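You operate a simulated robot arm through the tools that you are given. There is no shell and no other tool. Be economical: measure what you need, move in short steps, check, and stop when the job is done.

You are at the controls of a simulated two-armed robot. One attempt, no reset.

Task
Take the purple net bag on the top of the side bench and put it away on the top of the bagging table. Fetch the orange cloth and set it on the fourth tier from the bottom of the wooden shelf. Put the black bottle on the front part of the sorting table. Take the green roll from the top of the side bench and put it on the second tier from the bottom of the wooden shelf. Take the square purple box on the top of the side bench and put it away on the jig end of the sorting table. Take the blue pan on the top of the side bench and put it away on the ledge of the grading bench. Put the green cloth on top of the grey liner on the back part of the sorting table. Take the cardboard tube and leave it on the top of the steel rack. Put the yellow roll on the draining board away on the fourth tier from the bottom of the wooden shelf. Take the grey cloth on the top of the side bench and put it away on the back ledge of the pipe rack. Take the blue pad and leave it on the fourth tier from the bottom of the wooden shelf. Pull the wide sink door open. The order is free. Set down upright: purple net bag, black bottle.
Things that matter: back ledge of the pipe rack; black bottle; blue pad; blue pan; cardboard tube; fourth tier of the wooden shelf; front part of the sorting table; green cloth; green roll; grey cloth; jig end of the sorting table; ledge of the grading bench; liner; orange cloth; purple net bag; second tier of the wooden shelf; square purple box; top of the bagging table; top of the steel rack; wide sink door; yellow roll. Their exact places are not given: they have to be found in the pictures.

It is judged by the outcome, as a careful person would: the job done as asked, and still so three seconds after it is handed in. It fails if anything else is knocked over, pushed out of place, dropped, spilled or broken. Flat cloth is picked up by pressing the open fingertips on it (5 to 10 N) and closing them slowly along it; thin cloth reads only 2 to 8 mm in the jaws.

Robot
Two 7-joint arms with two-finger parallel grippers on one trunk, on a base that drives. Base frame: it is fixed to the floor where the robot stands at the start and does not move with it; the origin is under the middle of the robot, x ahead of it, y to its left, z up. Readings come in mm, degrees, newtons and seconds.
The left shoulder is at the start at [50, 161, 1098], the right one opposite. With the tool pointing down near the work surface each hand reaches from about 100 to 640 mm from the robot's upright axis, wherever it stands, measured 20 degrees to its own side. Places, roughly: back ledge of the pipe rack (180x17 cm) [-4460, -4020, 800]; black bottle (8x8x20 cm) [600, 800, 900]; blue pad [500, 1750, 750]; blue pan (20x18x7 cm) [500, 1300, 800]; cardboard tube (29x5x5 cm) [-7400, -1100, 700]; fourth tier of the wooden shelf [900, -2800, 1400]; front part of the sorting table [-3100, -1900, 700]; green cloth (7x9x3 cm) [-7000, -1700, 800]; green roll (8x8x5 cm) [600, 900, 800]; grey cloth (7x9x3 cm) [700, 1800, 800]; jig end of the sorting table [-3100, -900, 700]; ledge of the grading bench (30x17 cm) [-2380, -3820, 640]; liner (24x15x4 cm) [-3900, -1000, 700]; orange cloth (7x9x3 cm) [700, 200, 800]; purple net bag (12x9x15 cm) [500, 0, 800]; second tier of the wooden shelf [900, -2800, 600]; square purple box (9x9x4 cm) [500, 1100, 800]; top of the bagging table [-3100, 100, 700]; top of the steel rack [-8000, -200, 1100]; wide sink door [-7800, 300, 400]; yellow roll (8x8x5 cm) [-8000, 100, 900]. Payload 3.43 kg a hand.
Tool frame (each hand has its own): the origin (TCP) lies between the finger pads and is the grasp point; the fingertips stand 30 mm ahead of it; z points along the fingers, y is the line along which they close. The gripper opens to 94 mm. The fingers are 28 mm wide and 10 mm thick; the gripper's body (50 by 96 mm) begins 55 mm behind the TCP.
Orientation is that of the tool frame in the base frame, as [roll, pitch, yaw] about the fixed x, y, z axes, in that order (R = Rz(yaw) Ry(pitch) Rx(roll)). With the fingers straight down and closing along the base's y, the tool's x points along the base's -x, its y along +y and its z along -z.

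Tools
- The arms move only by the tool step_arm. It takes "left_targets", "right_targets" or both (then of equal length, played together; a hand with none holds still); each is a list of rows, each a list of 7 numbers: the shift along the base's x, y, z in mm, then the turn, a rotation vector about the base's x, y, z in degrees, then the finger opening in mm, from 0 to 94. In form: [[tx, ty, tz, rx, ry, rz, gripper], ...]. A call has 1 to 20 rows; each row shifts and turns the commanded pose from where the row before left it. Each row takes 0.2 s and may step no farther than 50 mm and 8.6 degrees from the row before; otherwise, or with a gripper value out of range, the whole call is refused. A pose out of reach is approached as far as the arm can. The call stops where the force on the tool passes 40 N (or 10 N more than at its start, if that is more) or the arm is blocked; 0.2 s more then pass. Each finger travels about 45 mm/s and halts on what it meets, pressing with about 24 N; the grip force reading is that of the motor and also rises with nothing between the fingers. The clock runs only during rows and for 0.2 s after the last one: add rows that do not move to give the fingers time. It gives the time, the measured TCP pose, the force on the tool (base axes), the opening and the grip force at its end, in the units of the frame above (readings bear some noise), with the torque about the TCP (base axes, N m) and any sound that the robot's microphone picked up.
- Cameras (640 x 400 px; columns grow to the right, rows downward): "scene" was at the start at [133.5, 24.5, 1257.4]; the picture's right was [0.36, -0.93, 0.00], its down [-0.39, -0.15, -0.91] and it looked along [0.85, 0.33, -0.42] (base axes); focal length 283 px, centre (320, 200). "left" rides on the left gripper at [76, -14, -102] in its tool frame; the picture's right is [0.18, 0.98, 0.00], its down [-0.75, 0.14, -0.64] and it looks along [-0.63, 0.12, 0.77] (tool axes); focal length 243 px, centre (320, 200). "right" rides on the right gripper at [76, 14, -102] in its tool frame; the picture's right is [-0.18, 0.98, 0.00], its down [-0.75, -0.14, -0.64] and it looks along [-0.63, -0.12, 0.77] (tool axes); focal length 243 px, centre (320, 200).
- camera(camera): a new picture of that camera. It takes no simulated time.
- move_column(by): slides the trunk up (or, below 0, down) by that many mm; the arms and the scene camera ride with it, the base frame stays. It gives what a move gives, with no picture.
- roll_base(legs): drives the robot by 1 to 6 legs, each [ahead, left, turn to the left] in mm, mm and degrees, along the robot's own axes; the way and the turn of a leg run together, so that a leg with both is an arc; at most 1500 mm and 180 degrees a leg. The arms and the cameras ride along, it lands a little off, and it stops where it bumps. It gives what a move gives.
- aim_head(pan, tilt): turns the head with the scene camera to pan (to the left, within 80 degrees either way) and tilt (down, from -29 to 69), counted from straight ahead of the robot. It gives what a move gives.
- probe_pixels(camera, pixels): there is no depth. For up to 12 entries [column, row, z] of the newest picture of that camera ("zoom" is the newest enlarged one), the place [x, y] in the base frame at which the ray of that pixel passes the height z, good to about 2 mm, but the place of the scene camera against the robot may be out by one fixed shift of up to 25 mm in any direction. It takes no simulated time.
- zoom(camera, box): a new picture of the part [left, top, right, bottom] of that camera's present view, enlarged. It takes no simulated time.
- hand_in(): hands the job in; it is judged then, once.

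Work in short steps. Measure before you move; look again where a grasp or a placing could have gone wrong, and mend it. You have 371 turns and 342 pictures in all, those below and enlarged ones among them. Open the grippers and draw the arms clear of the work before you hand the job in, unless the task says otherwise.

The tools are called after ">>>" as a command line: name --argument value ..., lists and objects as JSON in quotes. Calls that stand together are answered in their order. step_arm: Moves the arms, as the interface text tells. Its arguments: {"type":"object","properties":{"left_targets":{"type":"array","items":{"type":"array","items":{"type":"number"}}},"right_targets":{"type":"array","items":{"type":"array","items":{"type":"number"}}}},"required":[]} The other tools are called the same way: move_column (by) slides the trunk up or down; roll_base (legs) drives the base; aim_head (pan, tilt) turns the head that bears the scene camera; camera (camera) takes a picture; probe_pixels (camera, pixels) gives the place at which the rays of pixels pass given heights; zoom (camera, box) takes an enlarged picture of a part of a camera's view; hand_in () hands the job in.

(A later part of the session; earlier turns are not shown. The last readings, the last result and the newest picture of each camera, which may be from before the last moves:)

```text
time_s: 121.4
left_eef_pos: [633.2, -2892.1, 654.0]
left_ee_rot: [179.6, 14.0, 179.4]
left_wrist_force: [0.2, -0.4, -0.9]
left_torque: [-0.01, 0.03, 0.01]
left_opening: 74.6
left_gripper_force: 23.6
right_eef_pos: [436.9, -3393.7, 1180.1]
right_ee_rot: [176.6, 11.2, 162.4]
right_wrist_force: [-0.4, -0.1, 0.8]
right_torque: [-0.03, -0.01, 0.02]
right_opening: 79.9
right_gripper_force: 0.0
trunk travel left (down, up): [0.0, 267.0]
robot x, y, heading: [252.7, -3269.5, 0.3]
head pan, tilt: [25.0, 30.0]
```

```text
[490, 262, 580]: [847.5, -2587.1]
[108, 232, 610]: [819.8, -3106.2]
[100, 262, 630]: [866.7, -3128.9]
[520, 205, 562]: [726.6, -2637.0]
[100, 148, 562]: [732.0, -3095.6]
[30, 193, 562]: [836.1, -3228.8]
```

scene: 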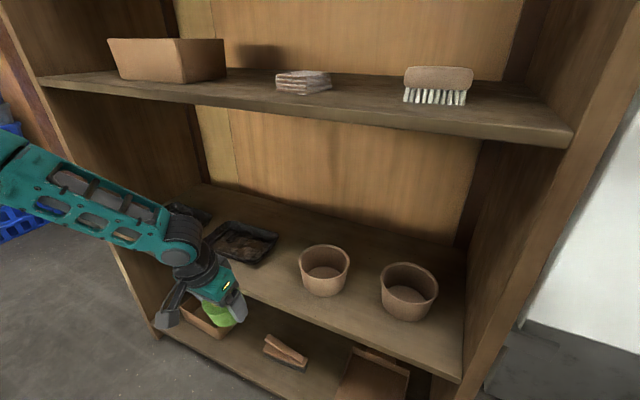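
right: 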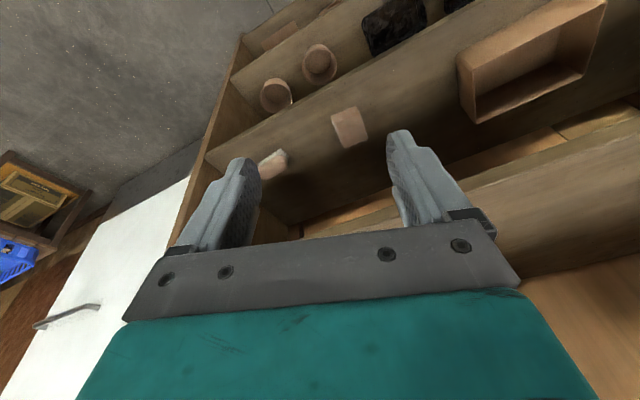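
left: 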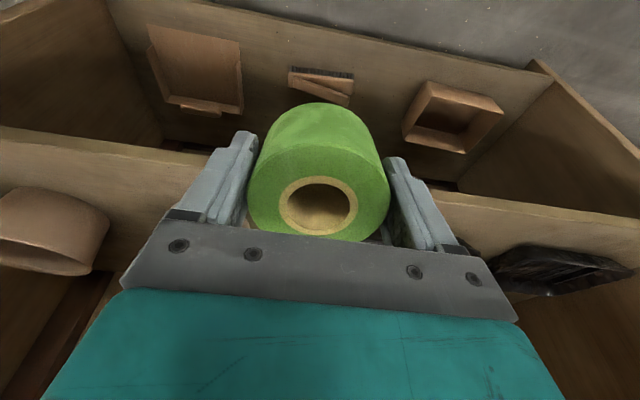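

Gap from −2820 to −2950, so −2890 is right. I drive in 140 mm.

>>> roll_base --legs '[[140, 0, 0]]'

>>> step_arm --left_targets '[[10, 3, -10, 0, 0, 0, 40], [13, 0, -10, 0, 0, 0, 40], [0, 0, -8, 0, 0, 0, 40], [0, 0, -6, 0, 0, 0, 40], [0, 0, -5, 0, 0, 0, 40], [0, 0, -4, 0, 0, 0, 40], [0, 0, -4, 0, 0, 0, 40], [0, 0, -4, 0, 0, 0, 40], [0, 0, -4, 0, 0, 0, 40], [0, 0, -4, 0, 0, 0, 40], [0, 0, -4, 0, 0, 0, 40]]'

>>> camera --camera "scene"

```text
time_s: 122.7
left_eef_pos: [772.8, -2890.1, 652.7]
left_ee_rot: [179.6, 13.8, 179.5]
left_wrist_force: [0.1, -0.4, -1.5]
left_torque: [0.01, -0.02, -0.02]
left_opening: 74.4
left_gripper_force: 24.5
right_eef_pos: [577.3, -3392.1, 1180.2]
right_ee_rot: [176.7, 11.2, 162.6]
right_wrist_force: [-0.6, 0.0, 0.8]
right_torque: [0.02, 0.02, -0.01]
right_opening: 79.8
right_gripper_force: 0.0
trunk travel left (down, up): [0.0, 267.0]
robot x, y, heading: [391.5, -3267.8, 0.6]
head pan, tilt: [25.0, 30.0]
```

```text
time_s: 125.1
left_eef_pos: [796.5, -2887.2, 592.9]
left_ee_rot: [179.6, 14.1, 179.5]
left_wrist_force: [4.0, 0.9, 20.9]
left_torque: [-0.31, 0.42, -0.05]
left_opening: 74.1
left_gripper_force: 23.4
right_eef_pos: [575.2, -3392.6, 1179.5]
right_ee_rot: [176.4, 11.2, 162.5]
right_wrist_force: [0.6, 0.6, -0.3]
right_torque: [-0.02, 0.01, 0.01]
right_opening: 79.7
right_gripper_force: 0.0
trunk travel left (down, up): [0.0, 267.0]
robot x, y, heading: [390.7, -3266.4, 0.6]
head pan, tilt: [25.0, 30.0]
```

```text
290 pictures are left
```

scene: 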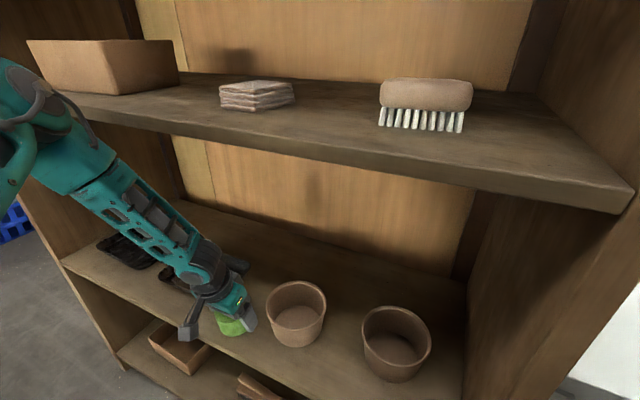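

It touches (21 N). I level slightly, open to 84, and rise out.

>>> step_arm --left_targets '[[0, 0, 0, 0, 7, 0, 40], [0, 0, -4, 0, 5, 0, 40], [0, 0, 0, 0, 0, 0, 40]]'

>>> step_arm --left_targets '[[0, 0, 0, 0, 0, 0, 76], [0, 0, 0, 0, 0, 0, 80], [0, 0, 0, 0, 0, 0, 84], [0, 0, 0, 0, 0, 0, 84], [0, 0, 15, 0, 0, 0, 84], [0, 0, 25, 0, 0, 0, 84], [0, 0, 25, 0, 0, 0, 84], [-20, 0, 20, 0, 0, 0, 84]]'

>>> camera --camera "left"

```text
time_s: 125.9
left_eef_pos: [789.5, -2872.8, 591.1]
left_ee_rot: [179.6, 1.6, 179.7]
left_wrist_force: [1.6, -1.0, 2.9]
left_torque: [-0.01, -0.19, -0.05]
left_opening: 73.5
left_gripper_force: 24.5
left hand out of reach, approached as far as the arm can: row 2
right_eef_pos: [572.9, -3394.4, 1179.7]
right_ee_rot: [176.4, 11.4, 162.5]
right_wrist_force: [0.6, -0.6, 0.0]
right_torque: [0.02, -0.03, -0.02]
right_opening: 80.2
right_gripper_force: 0.1
trunk travel left (down, up): [0.0, 267.0]
robot x, y, heading: [391.3, -3267.3, 0.8]
head pan, tilt: [25.0, 30.0]
```

```text
time_s: 127.7
left_eef_pos: [777.2, -2871.2, 678.2]
left_ee_rot: [179.8, 2.0, 179.4]
left_wrist_force: [-0.7, 0.6, 0.2]
left_torque: [-0.01, 0.04, 0.02]
left_opening: 84.3
left_gripper_force: 0.1
right_eef_pos: [577.0, -3392.8, 1179.1]
right_ee_rot: [176.5, 11.1, 162.6]
right_wrist_force: [0.0, 0.3, 0.5]
right_torque: [-0.01, -0.03, 0.02]
right_opening: 80.2
right_gripper_force: 0.0
trunk travel left (down, up): [0.0, 267.0]
robot x, y, heading: [390.5, -3268.0, 0.5]
head pan, tilt: [25.0, 30.0]
```

```text
289 pictures are left
```

left: 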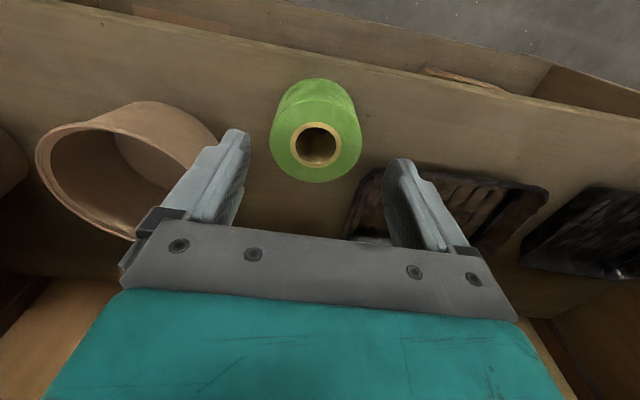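

The green roll stands on tier 2. I back out, raise the left hand, and go back toward the bench in view of the left-hand end.

>>> roll_base --legs '[[-600, 0, 0]]'

>>> step_arm --left_targets '[[-20, -20, 40, 0, 0, 0, 94], [-20, -20, 40, 0, 0, 0, 94], [-10, -20, 40, 0, 0, 0, 94], [0, -20, 40, 0, 0, 0, 94], [0, -20, 40, 0, 0, 0, 94], [0, 0, 45, 0, 0, 0, 94], [0, 0, 45, 0, 0, 0, 94], [0, 0, 45, 0, 0, 0, 94]]' --right_targets '[[30, 0, 0, 0, 6, 0, 94], [30, 0, 0, 0, 5, 0, 94], [30, 0, 0, 0, 0, 4, 94], [30, 0, 0, 0, 0, 4, 94], [30, 0, 0, 0, 0, 4, 94], [0, 0, 0, 0, 0, 5, 94], [0, 0, 0, 0, 0, 0, 94], [0, 0, 0, 0, 0, 0, 94]]'

>>> roll_base --legs '[[0, 1500, 0], [0, 1500, 0], [0, 1000, 0]]'

>>> move_column --by 125

>>> aim_head --pan 70 --tilt 20

>>> camera --camera "scene"

```text
time_s: 131.1
left_eef_pos: [169.1, -2877.9, 676.9]
left_ee_rot: [179.6, 1.8, 179.9]
left_wrist_force: [0.3, -0.6, -0.7]
left_torque: [-0.01, -0.01, -0.01]
left_opening: 84.2
left_gripper_force: 0.0
right_eef_pos: [-26.4, -3398.2, 1180.0]
right_ee_rot: [176.6, 11.2, 162.8]
right_wrist_force: [-0.2, -0.5, -0.2]
right_torque: [-0.02, 0.04, -0.01]
right_opening: 79.9
right_gripper_force: 0.1
trunk travel left (down, up): [0.0, 267.0]
robot x, y, heading: [-212.1, -3272.2, 0.9]
head pan, tilt: [25.0, 30.0]
```

```text
time_s: 132.9
left_eef_pos: [117.1, -2975.2, 1011.7]
left_ee_rot: [179.7, 2.0, 179.8]
left_wrist_force: [0.8, -0.4, -0.1]
left_torque: [-0.02, 0.02, 0.02]
left_opening: 94.0
left_gripper_force: 0.1
right_eef_pos: [125.2, -3398.5, 1179.9]
right_ee_rot: [179.8, 0.8, -179.7]
right_wrist_force: [0.1, 1.0, 0.3]
right_torque: [-0.04, -0.02, 0.01]
right_opening: 93.9
right_gripper_force: 0.1
trunk travel left (down, up): [0.0, 267.0]
robot x, y, heading: [-215.3, -3274.8, 0.7]
head pan, tilt: [25.0, 30.0]
```

```text
time_s: 167.8
left_eef_pos: [103.2, 1011.6, 1010.4]
left_ee_rot: [179.7, 1.8, 177.8]
left_wrist_force: [0.0, -0.3, -0.4]
left_torque: [0.02, -0.02, 0.02]
left_opening: 94.0
left_gripper_force: 0.1
right_eef_pos: [95.3, 587.9, 1179.0]
right_ee_rot: [179.8, 0.7, 178.1]
right_wrist_force: [-1.1, 0.4, 0.1]
right_torque: [0.02, 0.0, 0.02]
right_opening: 94.0
right_gripper_force: 0.1
trunk travel left (down, up): [0.0, 267.0]
robot x, y, heading: [-238.8, 725.4, -1.0]
head pan, tilt: [25.0, 30.0]
```

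```text
time_s: 169.3
left_eef_pos: [102.1, 1011.6, 1136.0]
left_ee_rot: [179.8, 1.8, 177.8]
left_wrist_force: [0.2, -0.3, 0.4]
left_torque: [0.01, -0.02, 0.0]
left_opening: 93.8
left_gripper_force: 0.0
right_eef_pos: [96.4, 587.9, 1304.0]
right_ee_rot: [179.8, 0.6, 178.1]
right_wrist_force: [0.0, 0.5, 0.2]
right_torque: [-0.01, 0.02, 0.0]
right_opening: 94.0
right_gripper_force: 0.0
trunk travel left (down, up): [-125.0, 142.0]
robot x, y, heading: [-241.0, 727.4, -1.1]
head pan, tilt: [25.0, 30.0]
```

```text
time_s: 170.4
left_eef_pos: [102.1, 1012.5, 1135.4]
left_ee_rot: [179.7, 1.9, 177.8]
left_wrist_force: [0.5, 0.0, -0.3]
left_torque: [-0.02, -0.01, -0.01]
left_opening: 94.0
left_gripper_force: 0.1
right_eef_pos: [93.7, 588.8, 1304.3]
right_ee_rot: [179.8, 0.6, 178.1]
right_wrist_force: [-0.1, -0.4, -0.2]
right_torque: [-0.01, -0.04, -0.01]
right_opening: 94.0
right_gripper_force: 0.1
trunk travel left (down, up): [-125.0, 142.0]
robot x, y, heading: [-241.7, 724.6, -1.2]
head pan, tilt: [70.0, 20.0]
```

```text
288 pictures are left
```

scene: 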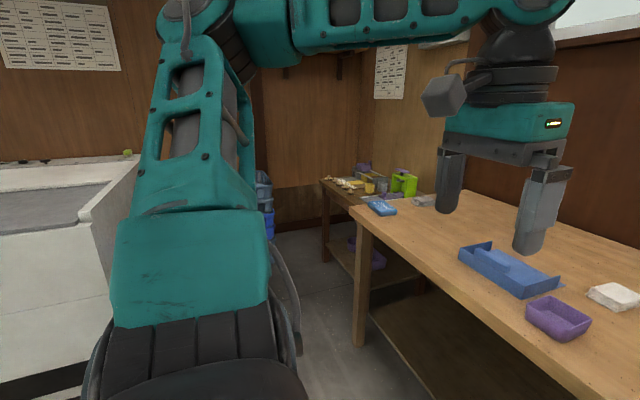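

The blue pad seems to be at (380,207) near the bench's end, grey cloth behind at (422,200). I move to face that end.

>>> roll_base --legs '[[100, 700, 1.2]]'

>>> aim_head --pan 25 --tilt 35

>>> camera --camera "scene"

>>> camera --camera "left"

```text
time_s: 177.0
left_eef_pos: [199.7, 1716.1, 1135.0]
left_ee_rot: [179.7, 1.9, 179.5]
left_wrist_force: [-0.5, -0.2, 0.8]
left_torque: [-0.03, -0.02, -0.01]
left_opening: 93.9
left_gripper_force: 0.0
right_eef_pos: [204.0, 1291.3, 1305.6]
right_ee_rot: [179.8, 0.7, 179.7]
right_wrist_force: [0.2, 0.7, -0.8]
right_torque: [-0.02, -0.04, 0.0]
right_opening: 93.9
right_gripper_force: 0.1
trunk travel left (down, up): [-125.0, 142.0]
robot x, y, heading: [-134.9, 1418.6, 0.5]
head pan, tilt: [70.0, 20.0]
```

```text
time_s: 178.1
left_eef_pos: [198.6, 1716.1, 1135.5]
left_ee_rot: [179.7, 1.9, 179.4]
left_wrist_force: [0.4, 0.6, 0.2]
left_torque: [-0.01, 0.03, -0.01]
left_opening: 94.2
left_gripper_force: 0.0
right_eef_pos: [203.3, 1291.3, 1305.0]
right_ee_rot: [179.8, 0.7, 179.8]
right_wrist_force: [-0.7, -0.2, 0.2]
right_torque: [-0.03, -0.01, 0.0]
right_opening: 93.7
right_gripper_force: 0.2
trunk travel left (down, up): [-125.0, 142.0]
robot x, y, heading: [-134.6, 1417.1, 0.3]
head pan, tilt: [25.0, 35.0]
```

```text
287 pictures are left
```

scene: 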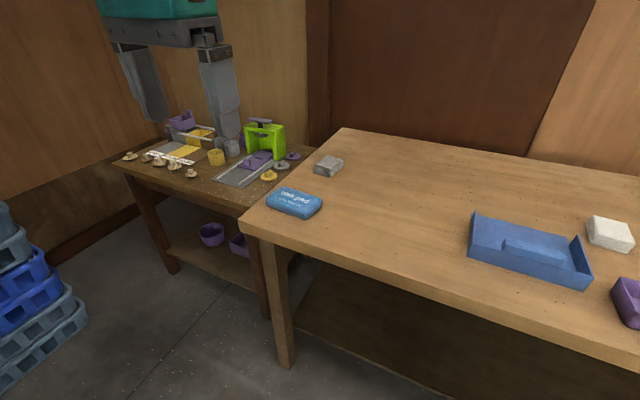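

```text
286 pictures are left
```

left: 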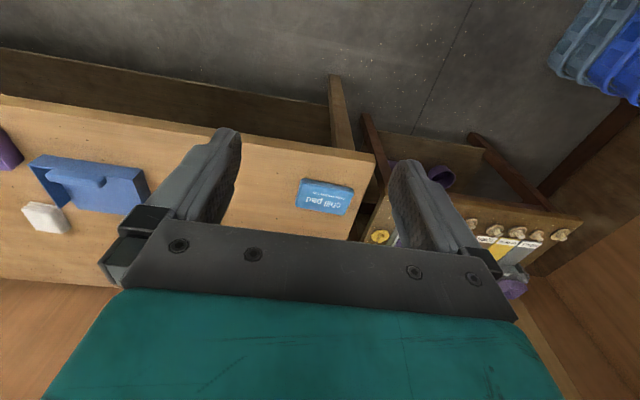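

The chill pad (blue pad) is at (295,203), the grey cloth at (328,165). I zoom and probe.

>>> zoom --camera "scene" --box '[220, 130, 400, 250]'

>>> probe_pixels --camera "scene" --pixels '[[266, 200, 800], [281, 188, 800], [322, 201, 800], [305, 215, 800], [315, 168, 810], [328, 157, 810], [342, 162, 810], [332, 172, 810], [245, 222, 780], [343, 130, 780]]'

>>> probe_pixels --camera "left" --pixels '[[300, 180, 800], [353, 188, 800], [347, 216, 800], [295, 206, 800], [326, 197, 800], [373, 158, 780]]'

```text
3.33 times, centred on (310, 190) of scene
```

zoom: 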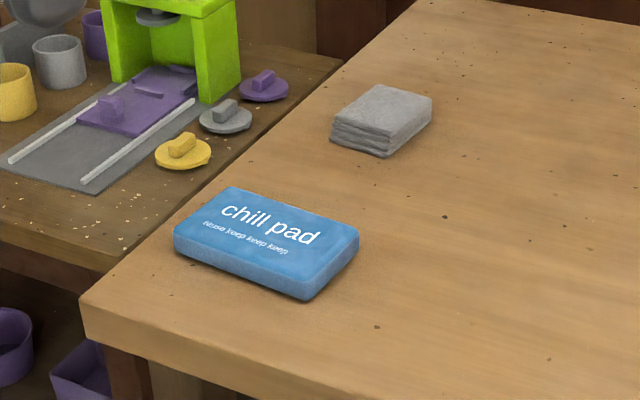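

```text
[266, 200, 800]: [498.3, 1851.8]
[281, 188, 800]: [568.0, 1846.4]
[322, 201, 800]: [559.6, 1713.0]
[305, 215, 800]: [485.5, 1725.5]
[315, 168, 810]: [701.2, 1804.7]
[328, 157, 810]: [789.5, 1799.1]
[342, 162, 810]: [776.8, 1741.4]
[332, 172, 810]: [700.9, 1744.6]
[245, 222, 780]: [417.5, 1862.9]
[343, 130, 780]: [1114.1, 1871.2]
```

```text
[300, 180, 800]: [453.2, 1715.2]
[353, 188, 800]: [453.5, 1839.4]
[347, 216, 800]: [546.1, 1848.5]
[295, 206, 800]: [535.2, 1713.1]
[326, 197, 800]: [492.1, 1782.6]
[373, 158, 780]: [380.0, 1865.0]
```

The pad (about 130×80×25) lies with its long side along y at ≈(500,1782). I drive closer and turn the left hand by 90° so it closes along x.

>>> roll_base --legs '[[190, 60, 0]]'

>>> step_arm --left_targets '[[0, 0, 0, 0, 0, 8.5, 94], [0, 0, 0, 0, 0, 8.5, 94], [10, 0, -20, 0, 0, 8.5, 94], [10, 0, -20, 0, 0, 8.5, 94], [10, 0, -20, 0, 0, 8.5, 94], [10, 0, -20, 0, 0, 8.5, 94], [10, 0, -20, 0, 0, 8.5, 94], [10, 0, -20, 0, 0, 8.5, 94], [10, 0, -20, 0, 0, 8.5, 94], [10, 0, -20, 0, 0, 8.5, 94], [0, 0, 0, 0, 0, 5, 94], [0, 0, 0, 0, 0, 0, 94]]'

>>> camera --camera "left"

>>> camera --camera "scene"

```text
time_s: 179.7
left_eef_pos: [385.4, 1776.5, 1135.8]
left_ee_rot: [179.7, 1.9, 179.5]
left_wrist_force: [0.0, -0.1, 0.1]
left_torque: [0.01, 0.02, 0.02]
left_opening: 93.8
left_gripper_force: 0.1
right_eef_pos: [392.0, 1353.4, 1304.0]
right_ee_rot: [179.8, 0.7, 179.7]
right_wrist_force: [0.8, -0.5, -0.6]
right_torque: [-0.02, 0.01, -0.05]
right_opening: 94.2
right_gripper_force: 0.1
trunk travel left (down, up): [-125.0, 142.0]
robot x, y, heading: [51.5, 1479.7, 0.7]
head pan, tilt: [25.0, 35.0]
```

```text
time_s: 182.3
left_eef_pos: [465.8, 1776.6, 975.3]
left_ee_rot: [179.7, 1.9, -90.4]
left_wrist_force: [-0.3, -0.2, -0.9]
left_torque: [-0.02, 0.0, -0.03]
left_opening: 93.9
left_gripper_force: 0.0
right_eef_pos: [390.1, 1353.1, 1304.9]
right_ee_rot: [179.9, 0.7, 179.9]
right_wrist_force: [0.5, -0.8, -0.4]
right_torque: [0.06, 0.02, 0.02]
right_opening: 94.2
right_gripper_force: 0.1
trunk travel left (down, up): [-125.0, 142.0]
robot x, y, heading: [52.3, 1478.4, 0.6]
head pan, tilt: [25.0, 35.0]
```

```text
284 pictures are left
```

left: 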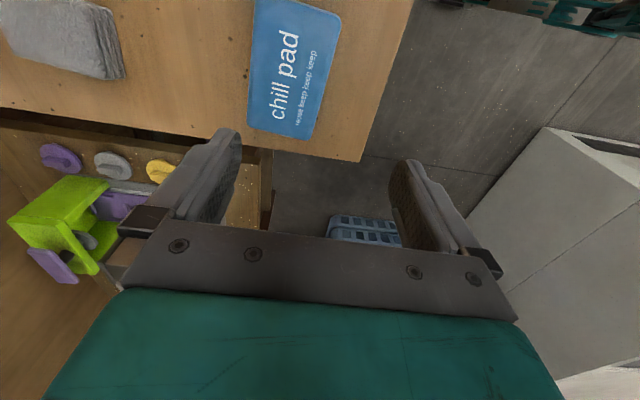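

```text
283 pictures are left
```

scene: 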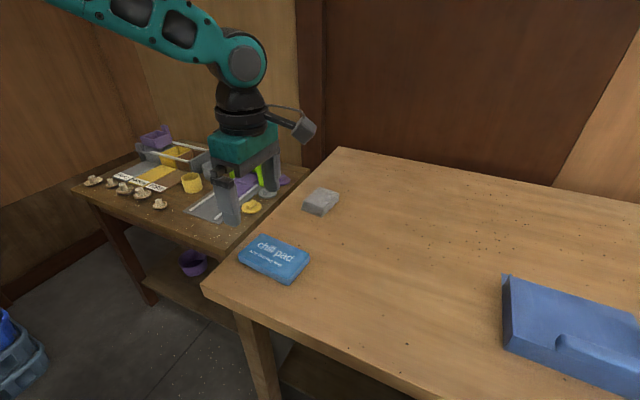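

I probe the pad's corners from the turned hand.

>>> probe_pixels --camera "left" --pixels '[[253, 0, 805], [340, 12, 805], [312, 140, 805], [247, 128, 805], [295, 70, 805], [364, 160, 780]]'

```text
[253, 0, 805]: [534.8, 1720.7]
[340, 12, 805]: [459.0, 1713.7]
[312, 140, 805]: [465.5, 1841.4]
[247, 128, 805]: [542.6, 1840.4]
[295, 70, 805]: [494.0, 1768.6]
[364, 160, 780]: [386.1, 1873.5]
```

Pad centre ≈(501,1779), 76 mm wide in x. I descend onto it and close.

>>> step_arm --left_targets '[[18, 1, -35, 0, 0, 0, 94], [17, 1, -40, 0, 0, 0, 94], [0, 0, -40, 0, 0, 0, 94], [0, 0, -25, 0, 0, 0, 94], [0, 0, -10, 0, 0, 0, 94], [0, 0, -7, 0, 0, 0, 94], [0, 0, -5, 0, 0, 0, 94], [0, 0, 0, 0, 0, 0, 94]]'

>>> camera --camera "left"

```text
time_s: 184.1
left_eef_pos: [501.0, 1778.6, 813.9]
left_ee_rot: [179.7, 1.9, -90.5]
left_wrist_force: [-0.3, -0.3, 0.0]
left_torque: [-0.03, 0.05, 0.0]
left_opening: 94.0
left_gripper_force: 0.1
right_eef_pos: [390.4, 1352.7, 1305.4]
right_ee_rot: [179.8, 0.7, 179.7]
right_wrist_force: [0.6, 0.6, -0.4]
right_torque: [0.03, 0.05, -0.02]
right_opening: 94.0
right_gripper_force: 0.0
trunk travel left (down, up): [-125.0, 142.0]
robot x, y, heading: [52.4, 1479.4, 0.1]
head pan, tilt: [25.0, 35.0]
```

```text
282 pictures are left
```

left: 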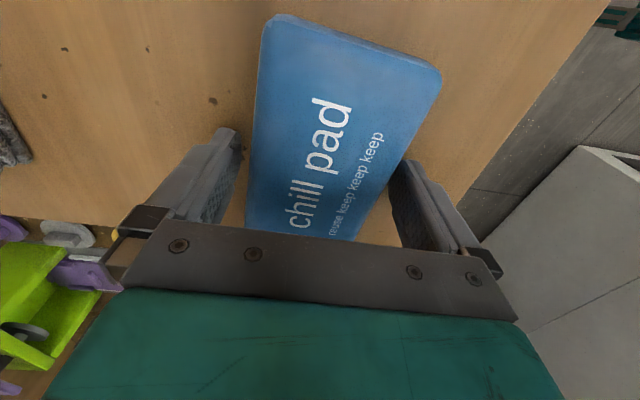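

Straddled without contact. I close slowly and lift a little.

>>> step_arm --left_targets '[[0, 0, 0, 0, 0, 0, 82], [0, 0, 0, 0, 0, 0, 70], [0, 0, 0, 0, 0, 0, 58], [0, 0, 0, 0, 0, 0, 45], [0, 0, 0, 0, 0, 0, 35], [0, 0, 0, 0, 0, 0, 35]]'

>>> step_arm --left_targets '[[0, 0, 8, 0, 0, 0, 35], [0, 0, 12, 0, 0, 0, 35], [0, 0, 20, 0, 0, 0, 35], [0, 0, 20, 0, 0, 0, 35], [0, 0, 0, 0, 0, 0, 35]]'

>>> camera --camera "left"

```text
time_s: 185.5
left_eef_pos: [500.8, 1777.6, 813.5]
left_ee_rot: [179.7, 1.9, -90.5]
left_wrist_force: [0.6, -0.6, -0.9]
left_torque: [0.01, -0.07, -0.09]
left_opening: 82.0
left_gripper_force: 24.0
right_eef_pos: [390.7, 1352.5, 1304.4]
right_ee_rot: [179.8, 0.7, 179.7]
right_wrist_force: [-0.3, 0.2, -0.1]
right_torque: [0.0, -0.01, 0.01]
right_opening: 93.9
right_gripper_force: 0.0
trunk travel left (down, up): [-125.0, 142.0]
robot x, y, heading: [49.7, 1477.1, 0.4]
head pan, tilt: [25.0, 35.0]
```

```text
time_s: 186.7
left_eef_pos: [500.6, 1779.1, 872.7]
left_ee_rot: [179.7, 1.9, -90.5]
left_wrist_force: [-0.4, 0.1, -1.7]
left_torque: [-0.01, -0.01, -0.01]
left_opening: 81.1
left_gripper_force: 24.3
right_eef_pos: [391.4, 1352.9, 1305.2]
right_ee_rot: [179.8, 0.7, 179.8]
right_wrist_force: [-0.6, -0.3, 0.5]
right_torque: [-0.01, -0.03, -0.01]
right_opening: 93.9
right_gripper_force: 0.0
trunk travel left (down, up): [-125.0, 142.0]
robot x, y, heading: [53.0, 1476.6, 0.7]
head pan, tilt: [25.0, 35.0]
```

```text
281 pictures are left
```

left: 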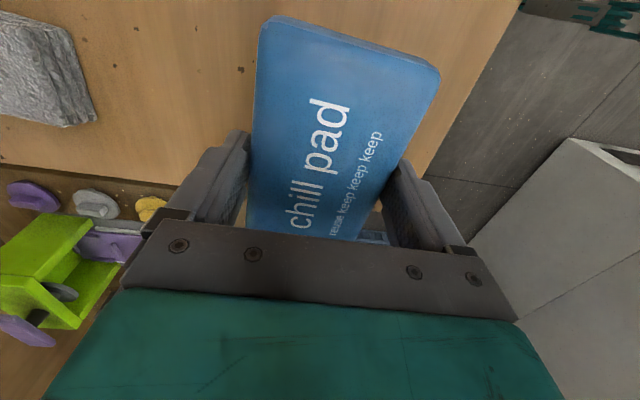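

Pad held (81 mm). I raise it to carry height and bring the right hand over the blue pan.

>>> step_arm --left_targets '[[0, 0, 40, 0, 0, 0, 35], [0, 0, 40, 0, 0, 0, 35], [0, 0, 40, 0, 0, 0, 35], [-20, 0, 40, 0, 0, 0, 35], [-20, 0, 30, 0, 0, 0, 35], [0, 0, 0, 0, 0, 0, 35]]' --right_targets '[[20, -20, -40, 0, 0, 0, 94], [20, -20, -40, 0, 0, 0, 94], [20, 0, -40, 0, 0, 0, 94], [20, 0, -45, 0, 0, 0, 94], [0, 0, -45, 0, 0, 0, 94], [0, 0, -45, 0, 0, 0, 94]]'

>>> roll_base --legs '[[0, -60, -0.5]]'

>>> aim_head --pan -20 --tilt 45

>>> camera --camera "scene"

>>> camera --camera "right"

```text
time_s: 188.1
left_eef_pos: [459.5, 1778.4, 1066.4]
left_ee_rot: [179.6, 1.8, -90.6]
left_wrist_force: [-0.7, 0.8, -2.8]
left_torque: [0.01, 0.02, 0.02]
left_opening: 81.2
left_gripper_force: 24.1
right_eef_pos: [472.2, 1314.6, 1048.3]
right_ee_rot: [179.7, 0.8, 179.7]
right_wrist_force: [-0.1, 0.2, 0.7]
right_torque: [0.0, -0.01, 0.0]
right_opening: 94.0
right_gripper_force: 0.1
trunk travel left (down, up): [-125.0, 142.0]
robot x, y, heading: [51.6, 1485.1, 0.6]
head pan, tilt: [25.0, 35.0]
```

```text
time_s: 189.3
left_eef_pos: [463.1, 1714.4, 1063.9]
left_ee_rot: [179.8, 1.9, -90.9]
left_wrist_force: [-0.2, -0.7, -2.0]
left_torque: [0.02, -0.02, 0.01]
left_opening: 81.3
left_gripper_force: 24.2
right_eef_pos: [470.2, 1252.3, 1048.7]
right_ee_rot: [179.9, 0.7, 179.2]
right_wrist_force: [0.1, -0.7, 0.3]
right_torque: [0.01, -0.02, 0.0]
right_opening: 94.2
right_gripper_force: 0.1
trunk travel left (down, up): [-125.0, 142.0]
robot x, y, heading: [54.2, 1420.2, -0.0]
head pan, tilt: [25.0, 35.0]
```

```text
time_s: 190.4
left_eef_pos: [462.5, 1714.7, 1066.2]
left_ee_rot: [179.8, 1.9, -91.0]
left_wrist_force: [0.2, -0.4, -2.2]
left_torque: [0.0, 0.0, 0.0]
left_opening: 81.0
left_gripper_force: 24.2
right_eef_pos: [469.9, 1251.7, 1048.4]
right_ee_rot: [179.7, 0.7, 179.2]
right_wrist_force: [-0.2, 0.0, -0.4]
right_torque: [0.01, -0.03, -0.01]
right_opening: 94.0
right_gripper_force: 0.0
trunk travel left (down, up): [-125.0, 142.0]
robot x, y, heading: [50.4, 1420.2, -0.1]
head pan, tilt: [-20.0, 45.0]
```

```text
280 pictures are left
```

scene: 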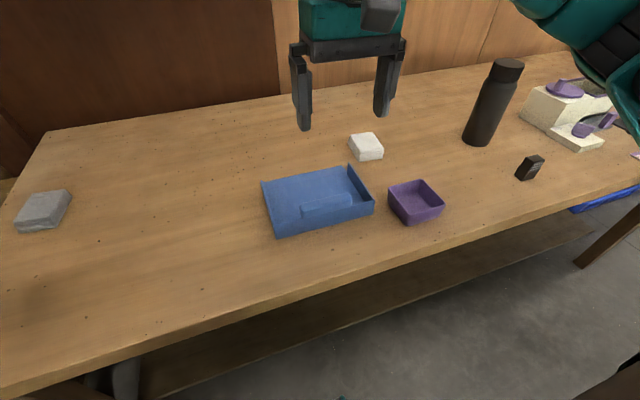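

```text
279 pictures are left
```

right: 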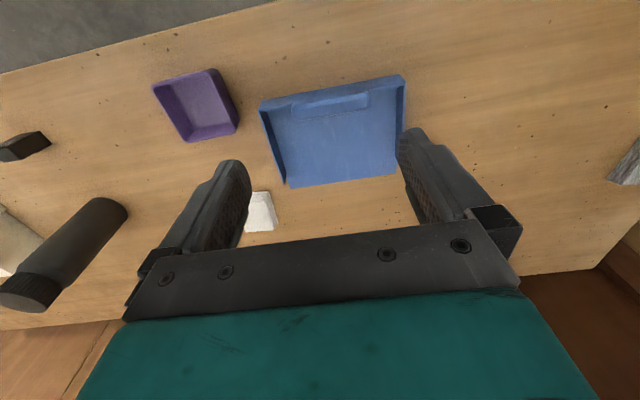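

>>> zoom --camera "right" --box '[240, 50, 430, 200]'

>>> zoom --camera "scene" --box '[245, 150, 455, 250]'

```text
2.67 times, centred on (335, 125) of right
```

zoom: 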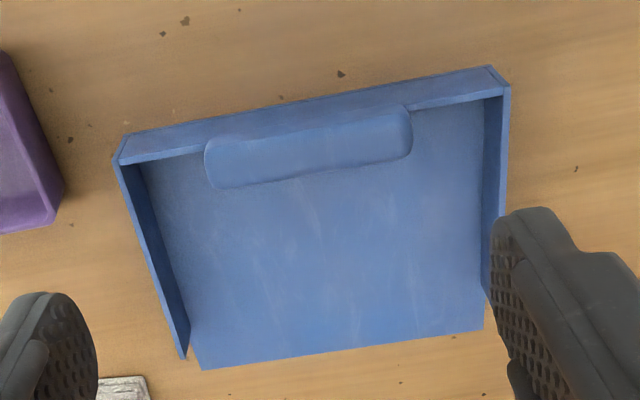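

```text
3.05 times, centred on (350, 200) of scene
```

zoom: 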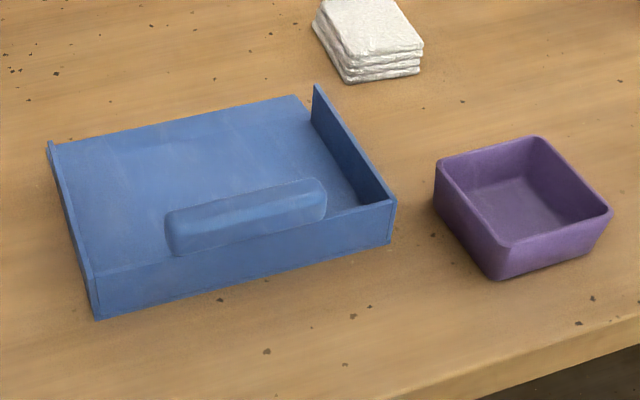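

It is a dustpan with a block handle by its near wall. I probe handle and walls at plausible heights from the right view.

>>> probe_pixels --camera "right" --pixels '[[318, 101, 840], [368, 92, 840], [320, 120, 840], [370, 107, 840], [275, 110, 820], [425, 85, 820], [285, 185, 780], [420, 173, 780], [275, 99, 780], [335, 108, 850], [345, 88, 780]]'

>>> probe_pixels --camera "scene" --pixels '[[304, 219, 840], [346, 208, 840], [299, 224, 820], [350, 212, 820], [276, 237, 820], [373, 201, 820]]'

```text
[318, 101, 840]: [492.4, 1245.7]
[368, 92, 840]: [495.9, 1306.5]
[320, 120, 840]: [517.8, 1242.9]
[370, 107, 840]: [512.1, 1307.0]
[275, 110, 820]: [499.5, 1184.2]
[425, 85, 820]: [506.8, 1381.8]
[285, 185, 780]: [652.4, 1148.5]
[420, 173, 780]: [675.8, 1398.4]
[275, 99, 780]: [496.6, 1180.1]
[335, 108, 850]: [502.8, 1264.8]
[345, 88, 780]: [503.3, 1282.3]
```

```text
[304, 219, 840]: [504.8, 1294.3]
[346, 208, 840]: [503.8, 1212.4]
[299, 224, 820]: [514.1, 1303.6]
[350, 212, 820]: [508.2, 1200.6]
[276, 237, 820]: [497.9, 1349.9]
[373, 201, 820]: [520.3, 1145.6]
```

I triangulate the handle's top centre using (330,104) right and (325,201.6) scene.

>>> probe_pixels --camera "right" --pixels '[[330, 104, 820], [330, 104, 840], [330, 104, 850], [292, 112, 840], [368, 98, 840], [331, 118, 840], [330, 93, 840]]'

>>> probe_pixels --camera "scene" --pixels '[[325, 201.6, 820], [325, 201.6, 840], [325, 201.6, 850], [325, 201.6, 800]]'

```text
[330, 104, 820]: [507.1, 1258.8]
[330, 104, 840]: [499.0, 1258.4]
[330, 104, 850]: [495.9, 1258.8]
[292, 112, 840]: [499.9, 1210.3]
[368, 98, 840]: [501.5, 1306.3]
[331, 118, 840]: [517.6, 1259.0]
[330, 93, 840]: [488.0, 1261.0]
```

```text
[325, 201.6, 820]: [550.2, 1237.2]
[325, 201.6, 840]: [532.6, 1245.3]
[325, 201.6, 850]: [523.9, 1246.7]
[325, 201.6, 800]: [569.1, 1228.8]
```

The handle top is at z≈855, centred at ≈(497,1258), sitting over the near wall. I turn the right hand −90° so it closes along x, and look from close above.

>>> step_arm --right_targets '[[5, 1, -10, 0, 0, -8.5, 94], [5, 1, -10, 0, 0, -8.5, 94], [5, 1, -10, 0, 0, -8.5, 94], [5, 1, -10, 0, 0, -8.5, 94], [5, 1, -10, 0, 0, -8.5, 94], [0, 1, -10, 0, 0, -8.5, 94], [0, 0, -10, 0, 0, -8.5, 94], [0, 0, -10, 0, 0, -8.5, 94], [0, 0, -10, 0, 0, -8.5, 94], [0, 0, -10, 0, 0, -8.5, 94], [0, 0, -10, 0, 0, -5, 94], [0, 0, 0, 0, 0, 0, 94]]'

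>>> camera --camera "right"

>>> camera --camera "scene"

```text
time_s: 193.0
left_eef_pos: [462.1, 1715.9, 1065.2]
left_ee_rot: [179.7, 1.9, -91.0]
left_wrist_force: [0.5, -0.2, -1.6]
left_torque: [-0.01, 0.04, -0.03]
left_opening: 80.8
left_gripper_force: 24.1
right_eef_pos: [494.5, 1256.5, 937.5]
right_ee_rot: [179.8, 0.7, 89.1]
right_wrist_force: [-0.4, -0.2, -0.1]
right_torque: [0.0, 0.02, 0.02]
right_opening: 94.1
right_gripper_force: 0.1
trunk travel left (down, up): [-125.0, 142.0]
robot x, y, heading: [53.6, 1419.6, -0.2]
head pan, tilt: [-20.0, 45.0]
```

```text
276 pictures are left
```

right: 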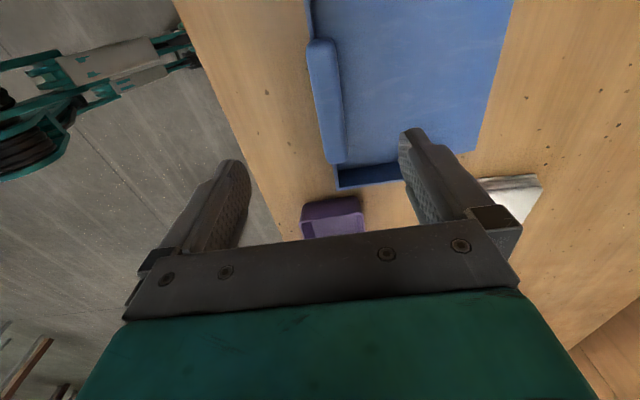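

```text
275 pictures are left
```

scene: 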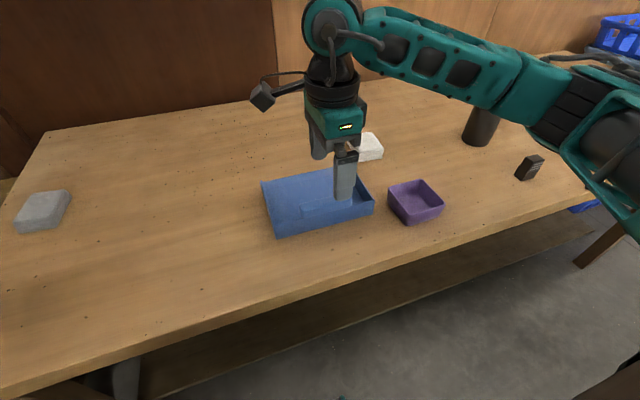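

I probe the handle edges from this view at z 852.

>>> zoom --camera "right" --box '[260, 0, 440, 200]'

>>> probe_pixels --camera "right" --pixels '[[314, 100, 852], [341, 100, 852], [307, 50, 852], [332, 40, 852], [324, 155, 852], [345, 160, 852], [338, 186, 780]]'

```text
2.00 times, centred on (350, 100) of right
```

zoom: 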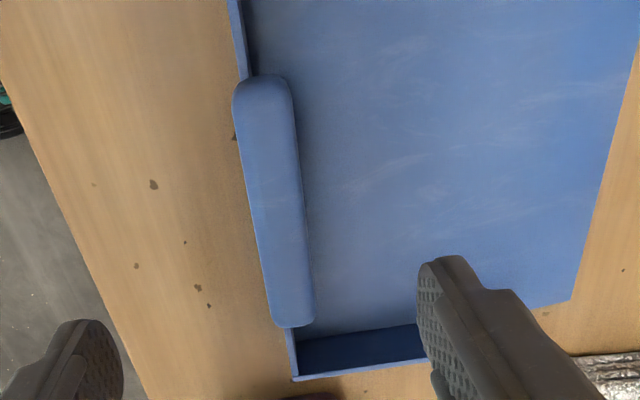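

```text
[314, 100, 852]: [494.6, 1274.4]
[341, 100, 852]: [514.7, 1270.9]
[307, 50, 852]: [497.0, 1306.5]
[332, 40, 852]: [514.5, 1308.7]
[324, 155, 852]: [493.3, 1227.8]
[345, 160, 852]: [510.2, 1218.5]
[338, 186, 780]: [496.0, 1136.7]
```

Handle centre ≈(504,1263). I descend to TCP z≈840 and close.

>>> step_arm --right_targets '[[10, 6, -20, 0, 0, 0, 94], [0, 0, -35, 0, 0, 0, 94], [0, 0, -25, 0, 0, 0, 94], [0, 0, -17, 0, 0, 0, 94], [0, 0, 0, 0, 0, 0, 75], [0, 0, 0, 0, 0, 0, 55], [0, 0, 0, 0, 0, 0, 38], [0, 0, 0, 0, 0, 0, 22], [0, 0, 0, 0, 0, 0, 10], [0, 0, 0, 0, 0, 0, 5], [0, 0, 0, 0, 0, 0, 5]]'

>>> camera --camera "scene"

```text
time_s: 195.4
left_eef_pos: [462.5, 1714.4, 1065.2]
left_ee_rot: [179.7, 1.9, -91.0]
left_wrist_force: [0.1, 0.8, -1.5]
left_torque: [-0.01, 0.0, 0.02]
left_opening: 80.2
left_gripper_force: 24.1
right_eef_pos: [503.4, 1263.3, 841.7]
right_ee_rot: [179.8, 0.7, 89.2]
right_wrist_force: [0.6, -0.2, 0.0]
right_torque: [0.03, 0.0, -0.03]
right_opening: 26.0
right_gripper_force: 24.0
trunk travel left (down, up): [-125.0, 142.0]
robot x, y, heading: [53.0, 1423.5, -0.0]
head pan, tilt: [-20.0, 45.0]
```

```text
273 pictures are left
```

scene: 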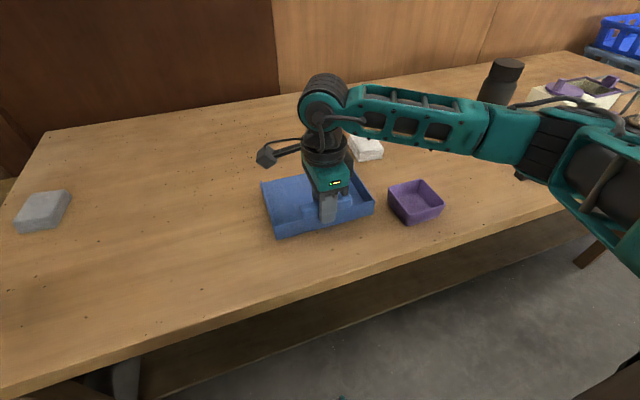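

Gripped at 26 mm. I lift gently and check.

>>> step_arm --right_targets '[[0, 0, 8, 0, 0, 0, 5], [0, 0, 12, 0, 0, 0, 5], [0, 0, 20, 0, 0, 0, 5], [0, 0, 20, 0, 0, 0, 5], [0, 0, 20, 0, 0, 0, 5], [0, 0, 0, 0, 0, 0, 5]]'

>>> camera --camera "scene"

```text
time_s: 196.8
left_eef_pos: [462.4, 1716.6, 1064.0]
left_ee_rot: [179.7, 1.9, -91.0]
left_wrist_force: [-0.2, 0.7, -2.7]
left_torque: [0.01, 0.02, 0.05]
left_opening: 80.6
left_gripper_force: 23.7
right_eef_pos: [505.2, 1262.5, 921.5]
right_ee_rot: [179.8, 0.7, 89.2]
right_wrist_force: [-0.4, -0.5, -0.6]
right_torque: [0.0, 0.07, 0.0]
right_opening: 25.9
right_gripper_force: 23.7
trunk travel left (down, up): [-125.0, 142.0]
robot x, y, heading: [54.4, 1420.5, -0.1]
head pan, tilt: [-20.0, 45.0]
```

```text
272 pictures are left
```

scene: 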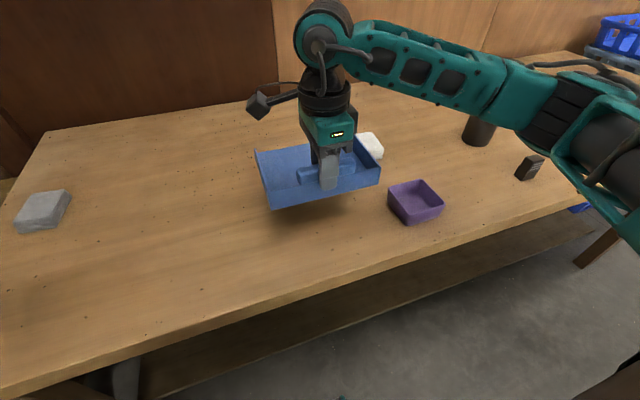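

Held well. I raise it to carry height, back off and drive to the shelf.

>>> step_arm --right_targets '[[0, 0, 35, 0, 0, 0, 5], [0, 0, 40, 0, 0, 0, 5], [0, 0, 40, 0, 0, 0, 5], [-20, 0, 35, 0, 0, 0, 5], [-20, 0, 0, 0, 0, 0, 5], [-20, 0, 0, 0, 0, 0, 5], [0, 0, 0, 0, 0, 0, 5]]'

>>> roll_base --legs '[[-280, 0, 0], [0, -1500, 0], [0, -1500, 0], [0, -1440, 0]]'

>>> move_column --by 142

>>> aim_head --pan 10 --tilt 0

>>> camera --camera "scene"

```text
time_s: 198.4
left_eef_pos: [463.5, 1715.2, 1064.6]
left_ee_rot: [179.7, 1.9, -91.0]
left_wrist_force: [-0.6, 0.1, -2.4]
left_torque: [0.02, -0.01, 0.0]
left_opening: 80.4
left_gripper_force: 24.2
right_eef_pos: [445.3, 1264.3, 1071.1]
right_ee_rot: [179.8, 0.7, 89.2]
right_wrist_force: [0.0, 0.4, -1.0]
right_torque: [0.02, 0.08, 0.0]
right_opening: 26.1
right_gripper_force: 24.3
trunk travel left (down, up): [-125.0, 142.0]
robot x, y, heading: [51.9, 1420.4, 0.0]
head pan, tilt: [-20.0, 45.0]
```

```text
time_s: 238.7
left_eef_pos: [193.0, -2756.7, 1064.0]
left_ee_rot: [179.8, 1.9, -93.0]
left_wrist_force: [0.5, 0.0, -3.0]
left_torque: [-0.01, -0.03, 0.01]
left_opening: 79.7
left_gripper_force: 23.7
right_eef_pos: [159.7, -3208.2, 1069.8]
right_ee_rot: [179.8, 0.7, 87.3]
right_wrist_force: [0.6, 0.1, -1.0]
right_torque: [0.01, 0.04, -0.02]
right_opening: 26.0
right_gripper_force: 23.9
trunk travel left (down, up): [-125.0, 142.0]
robot x, y, heading: [-226.5, -3035.1, -2.0]
head pan, tilt: [-20.0, 45.0]
```

```text
time_s: 240.4
left_eef_pos: [192.7, -2757.2, 1207.2]
left_ee_rot: [179.6, 1.9, -93.1]
left_wrist_force: [0.1, 0.2, -1.1]
left_torque: [-0.01, 0.01, 0.0]
left_opening: 79.8
left_gripper_force: 24.4
right_eef_pos: [160.4, -3207.7, 1212.1]
right_ee_rot: [179.7, 0.7, 87.4]
right_wrist_force: [0.8, 0.6, -1.7]
right_torque: [0.01, 0.07, -0.02]
right_opening: 26.0
right_gripper_force: 24.1
trunk travel left (down, up): [-267.0, 0.0]
robot x, y, heading: [-227.7, -3037.6, -2.3]
head pan, tilt: [-20.0, 45.0]
```

```text
time_s: 241.5
left_eef_pos: [192.2, -2757.1, 1206.3]
left_ee_rot: [179.7, 1.9, -93.0]
left_wrist_force: [-0.2, 0.6, -3.5]
left_torque: [-0.01, -0.01, 0.0]
left_opening: 79.6
left_gripper_force: 23.9
right_eef_pos: [159.0, -3207.5, 1212.5]
right_ee_rot: [179.7, 0.7, 87.3]
right_wrist_force: [0.3, 0.2, -0.7]
right_torque: [0.0, 0.06, -0.02]
right_opening: 26.0
right_gripper_force: 23.9
trunk travel left (down, up): [-267.0, 0.0]
robot x, y, heading: [-226.9, -3037.4, -2.0]
head pan, tilt: [10.0, 0.0]
```

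```text
271 pictures are left
```

scene: 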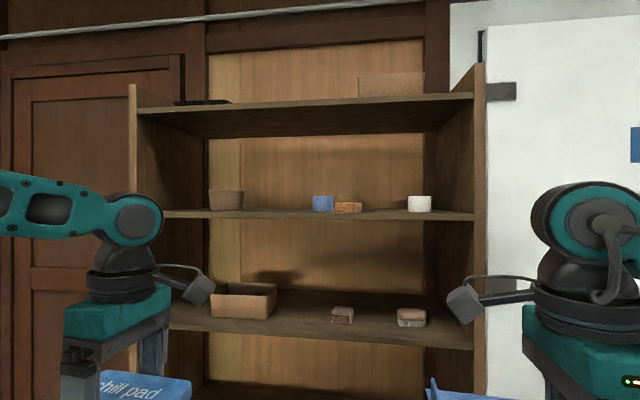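

Pot ends at y≈−2604, blue roll begins ≈−2860; the pad goes at y≈−2735. I draw the right hand (pan) back, raise the left hand, then drive closer.

>>> step_arm --left_targets '[[0, 0, 40, 0, 0, 0, 35], [0, 0, 40, 0, 0, 0, 35], [0, 0, 40, 0, 0, 0, 35], [0, 0, 40, 0, 0, 0, 35], [0, 0, 40, 0, 0, 0, 35], [0, 0, 35, 0, 0, 0, 35]]' --right_targets '[[-30, 0, 0, 0, 0, 0, 5], [-30, 0, 0, 0, 0, 0, 5], [-30, 0, 0, 0, 0, 0, 5], [-30, 0, 0, 0, 0, 0, 5], [-30, 0, 0, 0, 0, 0, 5], [0, 0, 0, 0, 0, 0, 5]]'

>>> roll_base --legs '[[0, 10, 2.2], [430, 0, 0]]'

>>> aim_head --pan 25 --tilt 0

>>> camera --camera "scene"

>>> camera --camera "left"

```text
time_s: 242.9
left_eef_pos: [182.7, -2754.5, 1424.5]
left_ee_rot: [179.7, 1.8, -93.1]
left_wrist_force: [0.2, 0.0, -2.0]
left_torque: [-0.01, -0.04, 0.03]
left_opening: 79.6
left_gripper_force: 23.6
left hand out of reach, approached as far as the arm can: row 6
right_eef_pos: [9.1, -3209.2, 1213.4]
right_ee_rot: [179.8, 0.7, 87.2]
right_wrist_force: [0.0, 0.3, -0.9]
right_torque: [-0.02, 0.03, -0.02]
right_opening: 26.3
right_gripper_force: 24.1
trunk travel left (down, up): [-267.0, 0.0]
robot x, y, heading: [-223.2, -3038.5, -2.3]
head pan, tilt: [10.0, 0.0]
```

```text
time_s: 245.9
left_eef_pos: [602.1, -2729.0, 1422.9]
left_ee_rot: [179.8, 1.9, -90.8]
left_wrist_force: [0.2, -0.2, -1.6]
left_torque: [0.01, 0.04, -0.01]
left_opening: 79.5
left_gripper_force: 24.4
right_eef_pos: [443.4, -3190.8, 1212.9]
right_ee_rot: [179.8, 0.7, 89.4]
right_wrist_force: [0.2, -0.1, -0.6]
right_torque: [0.03, 0.01, -0.01]
right_opening: 26.2
right_gripper_force: 23.5
trunk travel left (down, up): [-267.0, 0.0]
robot x, y, heading: [198.6, -3024.3, -0.0]
head pan, tilt: [10.0, 0.0]
```

```text
time_s: 246.7
left_eef_pos: [601.0, -2729.5, 1423.4]
left_ee_rot: [179.8, 1.9, -90.9]
left_wrist_force: [-0.1, 0.9, -1.9]
left_torque: [-0.02, -0.02, 0.0]
left_opening: 79.5
left_gripper_force: 24.0
right_eef_pos: [443.6, -3188.9, 1212.7]
right_ee_rot: [179.8, 0.7, 89.4]
right_wrist_force: [0.4, 0.1, -0.6]
right_torque: [0.0, 0.07, -0.01]
right_opening: 26.0
right_gripper_force: 23.8
trunk travel left (down, up): [-267.0, 0.0]
robot x, y, heading: [201.5, -3025.0, 0.4]
head pan, tilt: [25.0, 0.0]
```

```text
270 pictures are left
```

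scene: 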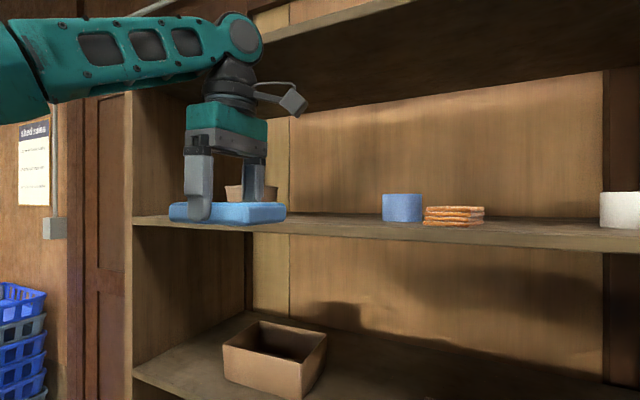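

```text
269 pictures are left
```

left: 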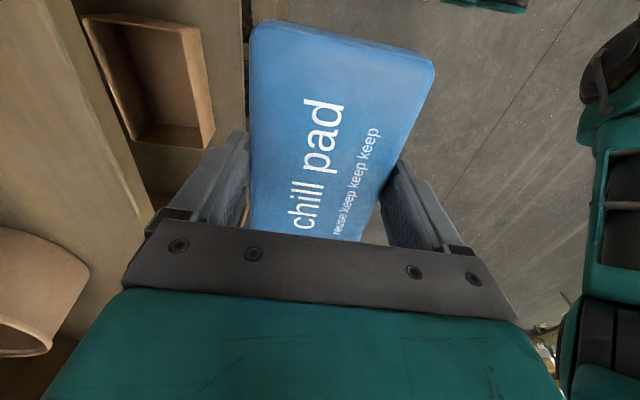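

The vertical reach ends near z 1423, so I tilt the left hand 20° forward (about the pad's long axis) and raise slightly.

>>> step_arm --left_targets '[[0, 0, 0, 0, -7, 0, 35], [0, 0, 5, 0, -7, 0, 35], [0, 0, 10, 0, -6, 0, 35], [0, 0, 10, 0, 0, 0, 35], [0, 0, 0, 0, 0, 0, 35]]'

>>> camera --camera "scene"

```text
time_s: 247.9
left_eef_pos: [600.6, -2728.6, 1448.7]
left_ee_rot: [-160.1, 2.0, -90.2]
left_wrist_force: [1.1, 0.0, -1.8]
left_torque: [-0.02, 0.02, 0.0]
left_opening: 79.6
left_gripper_force: 24.3
right_eef_pos: [443.1, -3189.3, 1213.3]
right_ee_rot: [179.8, 0.7, 89.4]
right_wrist_force: [0.5, 0.8, -0.8]
right_torque: [0.03, 0.08, 0.01]
right_opening: 26.0
right_gripper_force: 24.4
trunk travel left (down, up): [-267.0, 0.0]
robot x, y, heading: [199.4, -3025.7, 0.0]
head pan, tilt: [25.0, 0.0]
```

```text
268 pictures are left
```

scene: 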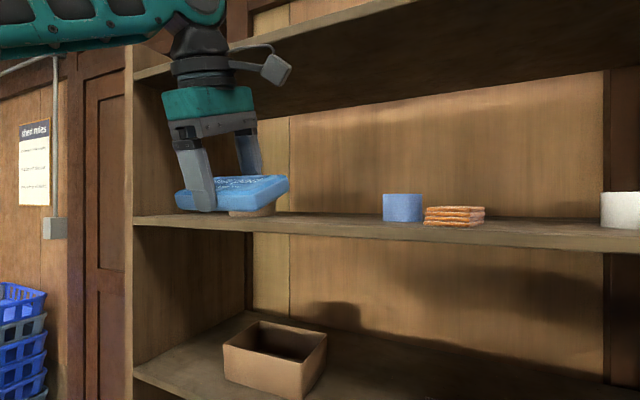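

Reach is good now. I drive forward 195 mm and view.

>>> roll_base --legs '[[195, 0, 0]]'

>>> camera --camera "scene"

>>> camera --camera "left"

```text
time_s: 249.4
left_eef_pos: [793.9, -2730.7, 1448.5]
left_ee_rot: [-160.2, 2.1, -90.4]
left_wrist_force: [0.5, -0.6, -2.2]
left_torque: [-0.01, -0.01, -0.01]
left_opening: 79.5
left_gripper_force: 24.0
right_eef_pos: [636.9, -3189.8, 1212.7]
right_ee_rot: [179.7, 0.7, 89.2]
right_wrist_force: [0.2, -0.4, -2.1]
right_torque: [0.01, 0.04, 0.02]
right_opening: 25.9
right_gripper_force: 23.4
trunk travel left (down, up): [-267.0, 0.0]
robot x, y, heading: [394.6, -3031.4, -0.0]
head pan, tilt: [25.0, 0.0]
```

```text
267 pictures are left
```

scene: 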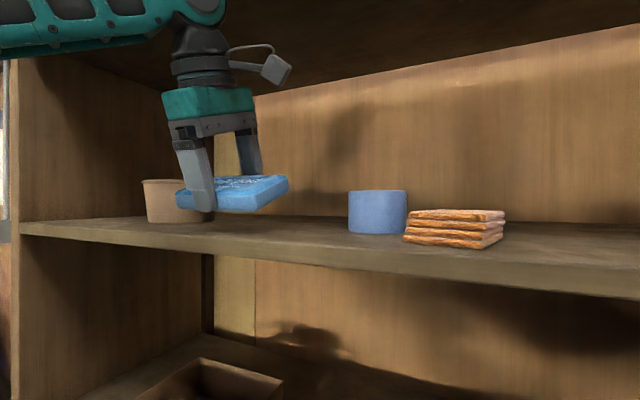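

```text
266 pictures are left
```

left: 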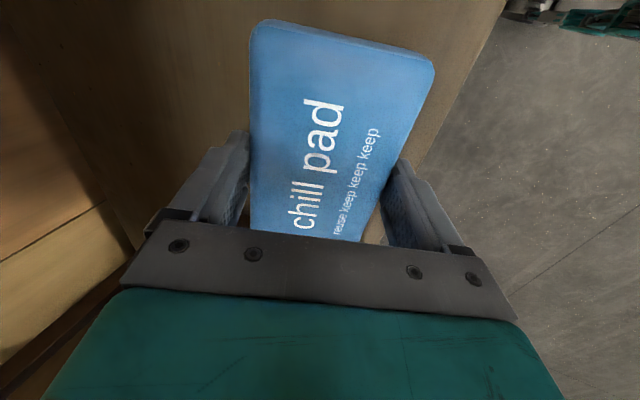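

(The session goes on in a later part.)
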